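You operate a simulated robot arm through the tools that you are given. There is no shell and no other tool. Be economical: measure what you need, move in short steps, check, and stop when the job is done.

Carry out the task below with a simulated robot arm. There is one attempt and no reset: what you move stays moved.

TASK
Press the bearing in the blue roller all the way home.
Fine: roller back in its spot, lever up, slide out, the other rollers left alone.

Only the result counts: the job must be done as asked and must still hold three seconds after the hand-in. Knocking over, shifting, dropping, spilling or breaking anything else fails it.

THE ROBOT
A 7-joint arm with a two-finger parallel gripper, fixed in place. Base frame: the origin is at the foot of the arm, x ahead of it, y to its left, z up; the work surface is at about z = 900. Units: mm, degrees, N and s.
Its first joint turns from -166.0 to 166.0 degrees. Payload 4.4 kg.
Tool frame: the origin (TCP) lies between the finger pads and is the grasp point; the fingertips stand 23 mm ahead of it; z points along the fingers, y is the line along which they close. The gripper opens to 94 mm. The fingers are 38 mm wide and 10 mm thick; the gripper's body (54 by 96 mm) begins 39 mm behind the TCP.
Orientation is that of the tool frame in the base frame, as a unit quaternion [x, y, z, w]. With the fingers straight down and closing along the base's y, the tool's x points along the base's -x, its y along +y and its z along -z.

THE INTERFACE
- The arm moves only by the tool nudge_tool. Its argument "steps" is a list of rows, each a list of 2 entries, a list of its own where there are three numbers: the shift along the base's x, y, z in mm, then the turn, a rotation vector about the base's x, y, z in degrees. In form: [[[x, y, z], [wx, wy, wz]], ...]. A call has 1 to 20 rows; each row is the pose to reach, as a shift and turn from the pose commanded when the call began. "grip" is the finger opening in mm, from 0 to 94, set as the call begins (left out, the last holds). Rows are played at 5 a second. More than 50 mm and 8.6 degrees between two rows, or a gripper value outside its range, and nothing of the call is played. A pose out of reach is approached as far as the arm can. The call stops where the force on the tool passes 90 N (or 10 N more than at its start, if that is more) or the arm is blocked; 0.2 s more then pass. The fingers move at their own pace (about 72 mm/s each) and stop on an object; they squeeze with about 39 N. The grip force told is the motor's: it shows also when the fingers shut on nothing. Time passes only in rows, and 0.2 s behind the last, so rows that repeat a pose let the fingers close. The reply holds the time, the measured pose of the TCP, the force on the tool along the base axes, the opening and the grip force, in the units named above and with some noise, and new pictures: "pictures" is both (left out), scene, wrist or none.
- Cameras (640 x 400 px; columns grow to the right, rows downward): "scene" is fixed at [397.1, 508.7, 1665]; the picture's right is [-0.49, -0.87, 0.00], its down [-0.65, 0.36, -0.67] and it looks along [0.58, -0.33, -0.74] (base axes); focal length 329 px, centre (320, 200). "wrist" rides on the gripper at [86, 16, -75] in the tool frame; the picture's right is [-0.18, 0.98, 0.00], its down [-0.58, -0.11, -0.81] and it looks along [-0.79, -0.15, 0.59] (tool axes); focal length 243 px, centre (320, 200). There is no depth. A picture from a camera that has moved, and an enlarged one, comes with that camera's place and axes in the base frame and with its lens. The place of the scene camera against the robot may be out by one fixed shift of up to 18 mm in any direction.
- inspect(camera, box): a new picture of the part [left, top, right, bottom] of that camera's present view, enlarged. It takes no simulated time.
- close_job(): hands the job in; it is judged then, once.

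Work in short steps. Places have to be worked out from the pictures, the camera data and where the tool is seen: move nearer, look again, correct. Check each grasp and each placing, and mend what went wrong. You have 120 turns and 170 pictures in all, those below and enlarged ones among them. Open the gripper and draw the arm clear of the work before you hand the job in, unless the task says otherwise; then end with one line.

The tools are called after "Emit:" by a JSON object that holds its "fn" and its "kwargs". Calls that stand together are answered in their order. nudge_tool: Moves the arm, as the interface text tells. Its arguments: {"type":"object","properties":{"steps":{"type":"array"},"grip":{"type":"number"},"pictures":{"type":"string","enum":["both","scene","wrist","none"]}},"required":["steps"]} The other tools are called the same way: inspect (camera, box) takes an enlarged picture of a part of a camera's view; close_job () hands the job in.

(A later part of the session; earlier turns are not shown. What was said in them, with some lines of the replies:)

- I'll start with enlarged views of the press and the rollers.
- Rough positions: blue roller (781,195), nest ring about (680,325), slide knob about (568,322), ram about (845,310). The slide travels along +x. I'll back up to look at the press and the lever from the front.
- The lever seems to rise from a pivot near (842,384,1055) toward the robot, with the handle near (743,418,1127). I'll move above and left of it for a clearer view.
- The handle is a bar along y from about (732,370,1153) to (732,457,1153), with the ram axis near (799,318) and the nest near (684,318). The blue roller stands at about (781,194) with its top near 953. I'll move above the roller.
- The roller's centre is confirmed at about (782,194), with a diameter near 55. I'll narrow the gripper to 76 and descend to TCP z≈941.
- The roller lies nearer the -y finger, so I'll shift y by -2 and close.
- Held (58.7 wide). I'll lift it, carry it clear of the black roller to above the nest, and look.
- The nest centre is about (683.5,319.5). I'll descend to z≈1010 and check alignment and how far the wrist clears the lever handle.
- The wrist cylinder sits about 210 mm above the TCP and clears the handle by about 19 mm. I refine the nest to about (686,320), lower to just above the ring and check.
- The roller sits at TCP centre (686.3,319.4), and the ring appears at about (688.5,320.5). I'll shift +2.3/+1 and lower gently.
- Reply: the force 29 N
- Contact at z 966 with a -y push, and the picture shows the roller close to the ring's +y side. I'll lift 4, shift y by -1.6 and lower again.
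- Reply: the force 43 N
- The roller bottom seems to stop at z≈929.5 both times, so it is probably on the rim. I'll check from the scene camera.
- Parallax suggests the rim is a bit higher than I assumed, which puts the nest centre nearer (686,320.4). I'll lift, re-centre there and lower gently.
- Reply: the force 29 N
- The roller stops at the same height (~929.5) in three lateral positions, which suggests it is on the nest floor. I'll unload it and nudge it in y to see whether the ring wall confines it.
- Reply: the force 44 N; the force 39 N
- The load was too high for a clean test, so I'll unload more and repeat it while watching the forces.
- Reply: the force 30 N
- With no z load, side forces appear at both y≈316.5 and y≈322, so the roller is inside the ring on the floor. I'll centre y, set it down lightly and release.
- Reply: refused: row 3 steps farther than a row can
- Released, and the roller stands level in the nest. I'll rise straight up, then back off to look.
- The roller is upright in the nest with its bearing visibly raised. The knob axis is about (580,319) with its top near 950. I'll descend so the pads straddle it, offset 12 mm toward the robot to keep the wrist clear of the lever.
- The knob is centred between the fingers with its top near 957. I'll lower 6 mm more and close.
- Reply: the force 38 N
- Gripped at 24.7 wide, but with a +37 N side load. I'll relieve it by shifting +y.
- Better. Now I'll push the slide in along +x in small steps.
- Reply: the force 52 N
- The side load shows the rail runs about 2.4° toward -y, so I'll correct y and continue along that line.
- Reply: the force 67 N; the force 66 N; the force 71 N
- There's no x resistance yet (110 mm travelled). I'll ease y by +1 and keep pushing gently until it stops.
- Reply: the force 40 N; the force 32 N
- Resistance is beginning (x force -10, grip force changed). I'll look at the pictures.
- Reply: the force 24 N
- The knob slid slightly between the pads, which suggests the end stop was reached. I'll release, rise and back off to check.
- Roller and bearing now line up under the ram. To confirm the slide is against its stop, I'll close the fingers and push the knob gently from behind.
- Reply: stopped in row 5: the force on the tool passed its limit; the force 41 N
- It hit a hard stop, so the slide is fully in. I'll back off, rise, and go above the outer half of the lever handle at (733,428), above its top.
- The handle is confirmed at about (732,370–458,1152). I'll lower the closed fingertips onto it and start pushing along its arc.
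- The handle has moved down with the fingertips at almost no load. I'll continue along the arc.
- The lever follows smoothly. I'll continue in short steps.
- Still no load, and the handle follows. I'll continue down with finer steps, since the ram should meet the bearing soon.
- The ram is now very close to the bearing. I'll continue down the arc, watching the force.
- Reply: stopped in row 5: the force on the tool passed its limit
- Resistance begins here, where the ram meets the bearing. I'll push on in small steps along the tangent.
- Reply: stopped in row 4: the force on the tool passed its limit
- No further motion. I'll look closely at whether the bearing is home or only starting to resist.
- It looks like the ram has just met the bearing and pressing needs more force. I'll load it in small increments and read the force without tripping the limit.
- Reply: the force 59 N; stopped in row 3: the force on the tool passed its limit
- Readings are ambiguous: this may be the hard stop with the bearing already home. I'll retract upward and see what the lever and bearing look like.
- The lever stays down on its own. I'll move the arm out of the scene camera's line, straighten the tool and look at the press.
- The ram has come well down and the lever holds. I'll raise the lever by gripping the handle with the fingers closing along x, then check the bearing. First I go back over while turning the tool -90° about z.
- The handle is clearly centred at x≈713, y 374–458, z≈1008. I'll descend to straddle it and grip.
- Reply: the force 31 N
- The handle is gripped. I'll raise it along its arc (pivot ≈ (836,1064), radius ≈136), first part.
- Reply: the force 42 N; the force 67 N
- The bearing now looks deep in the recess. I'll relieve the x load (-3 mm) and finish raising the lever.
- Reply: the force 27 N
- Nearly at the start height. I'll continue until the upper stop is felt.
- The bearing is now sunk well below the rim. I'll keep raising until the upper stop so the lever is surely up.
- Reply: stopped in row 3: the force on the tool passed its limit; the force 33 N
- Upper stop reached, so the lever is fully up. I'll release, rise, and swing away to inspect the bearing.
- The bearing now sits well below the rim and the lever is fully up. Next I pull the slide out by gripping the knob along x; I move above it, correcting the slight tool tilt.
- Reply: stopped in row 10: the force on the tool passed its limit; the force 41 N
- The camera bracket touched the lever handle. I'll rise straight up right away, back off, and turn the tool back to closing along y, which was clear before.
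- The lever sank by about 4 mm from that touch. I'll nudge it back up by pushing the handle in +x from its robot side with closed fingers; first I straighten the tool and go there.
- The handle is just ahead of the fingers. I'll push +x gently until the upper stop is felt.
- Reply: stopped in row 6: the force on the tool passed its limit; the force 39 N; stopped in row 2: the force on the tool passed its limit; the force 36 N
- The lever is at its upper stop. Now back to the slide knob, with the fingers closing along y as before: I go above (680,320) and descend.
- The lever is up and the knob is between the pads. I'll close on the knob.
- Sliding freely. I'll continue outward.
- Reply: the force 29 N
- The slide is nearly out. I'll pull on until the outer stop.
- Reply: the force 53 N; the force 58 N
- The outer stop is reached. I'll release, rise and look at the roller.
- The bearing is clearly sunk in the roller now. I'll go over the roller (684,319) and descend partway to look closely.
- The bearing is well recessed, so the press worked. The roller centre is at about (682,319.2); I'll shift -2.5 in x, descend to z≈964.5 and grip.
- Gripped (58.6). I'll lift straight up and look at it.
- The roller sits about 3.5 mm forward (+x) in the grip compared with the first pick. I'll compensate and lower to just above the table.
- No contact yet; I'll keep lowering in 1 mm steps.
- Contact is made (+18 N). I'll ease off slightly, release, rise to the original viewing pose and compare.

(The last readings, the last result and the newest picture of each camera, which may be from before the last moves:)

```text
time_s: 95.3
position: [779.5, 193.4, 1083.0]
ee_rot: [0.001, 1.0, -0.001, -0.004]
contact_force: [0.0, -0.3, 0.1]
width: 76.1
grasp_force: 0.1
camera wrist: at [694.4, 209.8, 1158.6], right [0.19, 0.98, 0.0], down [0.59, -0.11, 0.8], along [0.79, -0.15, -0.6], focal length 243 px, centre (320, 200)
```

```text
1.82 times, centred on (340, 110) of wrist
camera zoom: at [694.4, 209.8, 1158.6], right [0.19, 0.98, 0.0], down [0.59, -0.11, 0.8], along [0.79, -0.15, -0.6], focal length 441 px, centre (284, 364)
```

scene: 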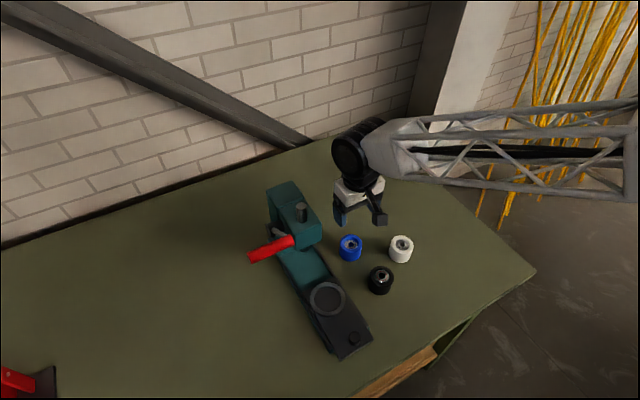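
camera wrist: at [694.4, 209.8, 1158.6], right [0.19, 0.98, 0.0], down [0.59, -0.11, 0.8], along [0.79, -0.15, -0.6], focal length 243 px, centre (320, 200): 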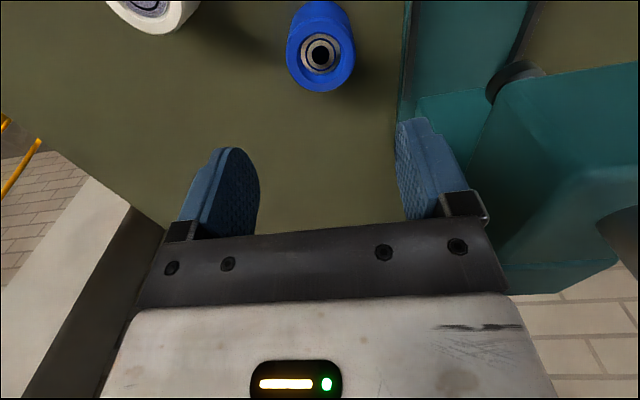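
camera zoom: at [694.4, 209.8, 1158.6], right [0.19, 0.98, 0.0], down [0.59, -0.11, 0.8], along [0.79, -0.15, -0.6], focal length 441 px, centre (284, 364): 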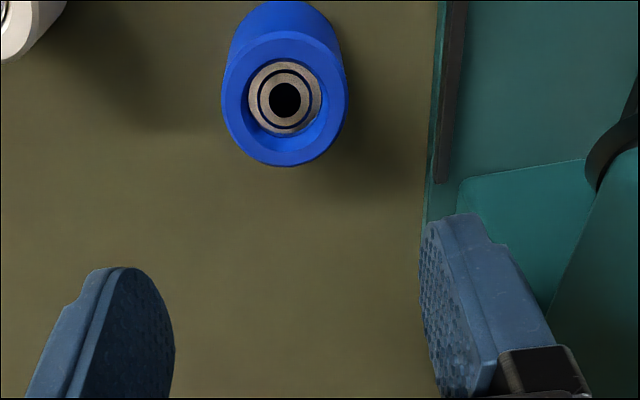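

The roller is back within about 1 mm of its spot, the bearing about 8 mm deeper than before, the lever up and the slide out. I'll draw the arm clear and do a final check.

Emit:
{"fn": "nudge_tool", "kwargs": {"steps": [[[0, 0, 45], [0, 0, 0]], [[0, -5, 90], [0, 0, 0]], [[-30, -25, 120], [0, 0, 0]], [[-70, -45, 140], [0, 0, 0]], [[-110, -65, 150], [0, 0, 0]], [[-150, -85, 150], [0, 0, 0]], [[-190, -95, 150], [0, 0, 0]]], "grip": 94}}

Emit:
{"fn": "inspect", "kwargs": {"camera": "scene", "box": [230, 170, 430, 370]}}

```text
time_s: 96.9
position: [589.2, 97.7, 1233.4]
ee_rot: [0.001, 1.0, 0.0, -0.003]
contact_force: [0.7, 0.6, -0.7]
width: 94.1
grasp_force: 0.0
camera wrist: at [505.5, 114.3, 1308.5], right [0.19, 0.98, 0.0], down [0.59, -0.11, 0.8], along [0.79, -0.15, -0.6], focal length 243 px, centre (320, 200)
```

scene: 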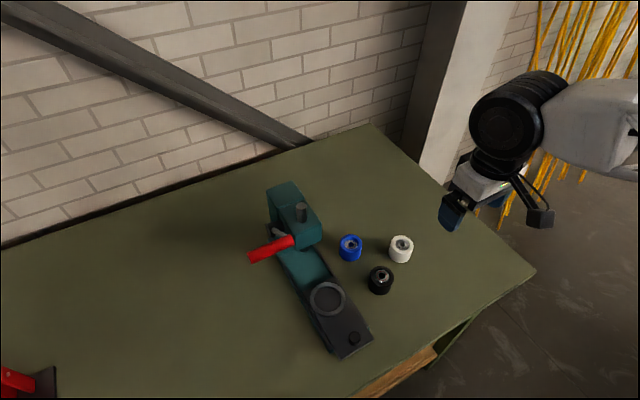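
wrist: 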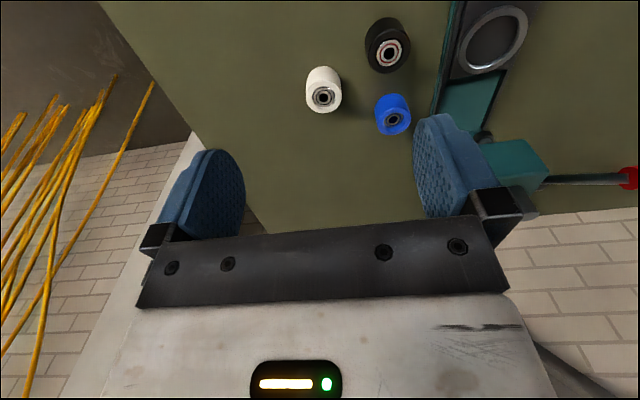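

```text
2.00 times, centred on (330, 270) of scene
camera zoom: at [397.1, 508.7, 1665.0], right [-0.49, -0.87, 0.0], down [-0.65, 0.36, -0.67], along [0.58, -0.33, -0.74], focal length 657 px, centre (300, 60)
```

zoom: 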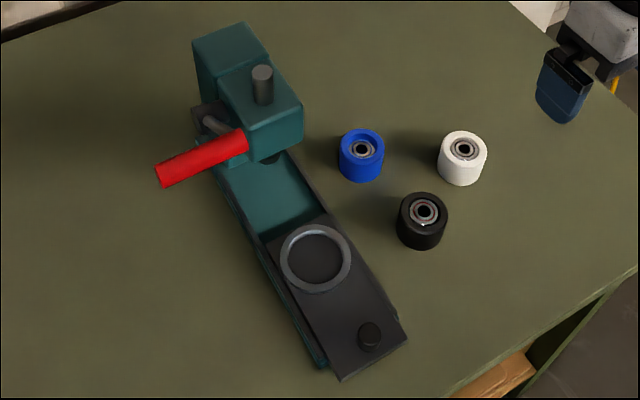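

The scene matches the start, except that the bearing is now seated inside the blue roller. I'm handing the job in.

Emit:
{"fn": "close_job", "kwargs": {}}

```text
The job is handed in.
```

I pressed the blue roller's bearing in until the lever stopped hard (about 90 N, no further movement); it now sits about 8 mm deeper. The roller is back within about 1 mm of its spot, the lever is up, the slide is out, the other rollers were not touched, and the arm is clear.
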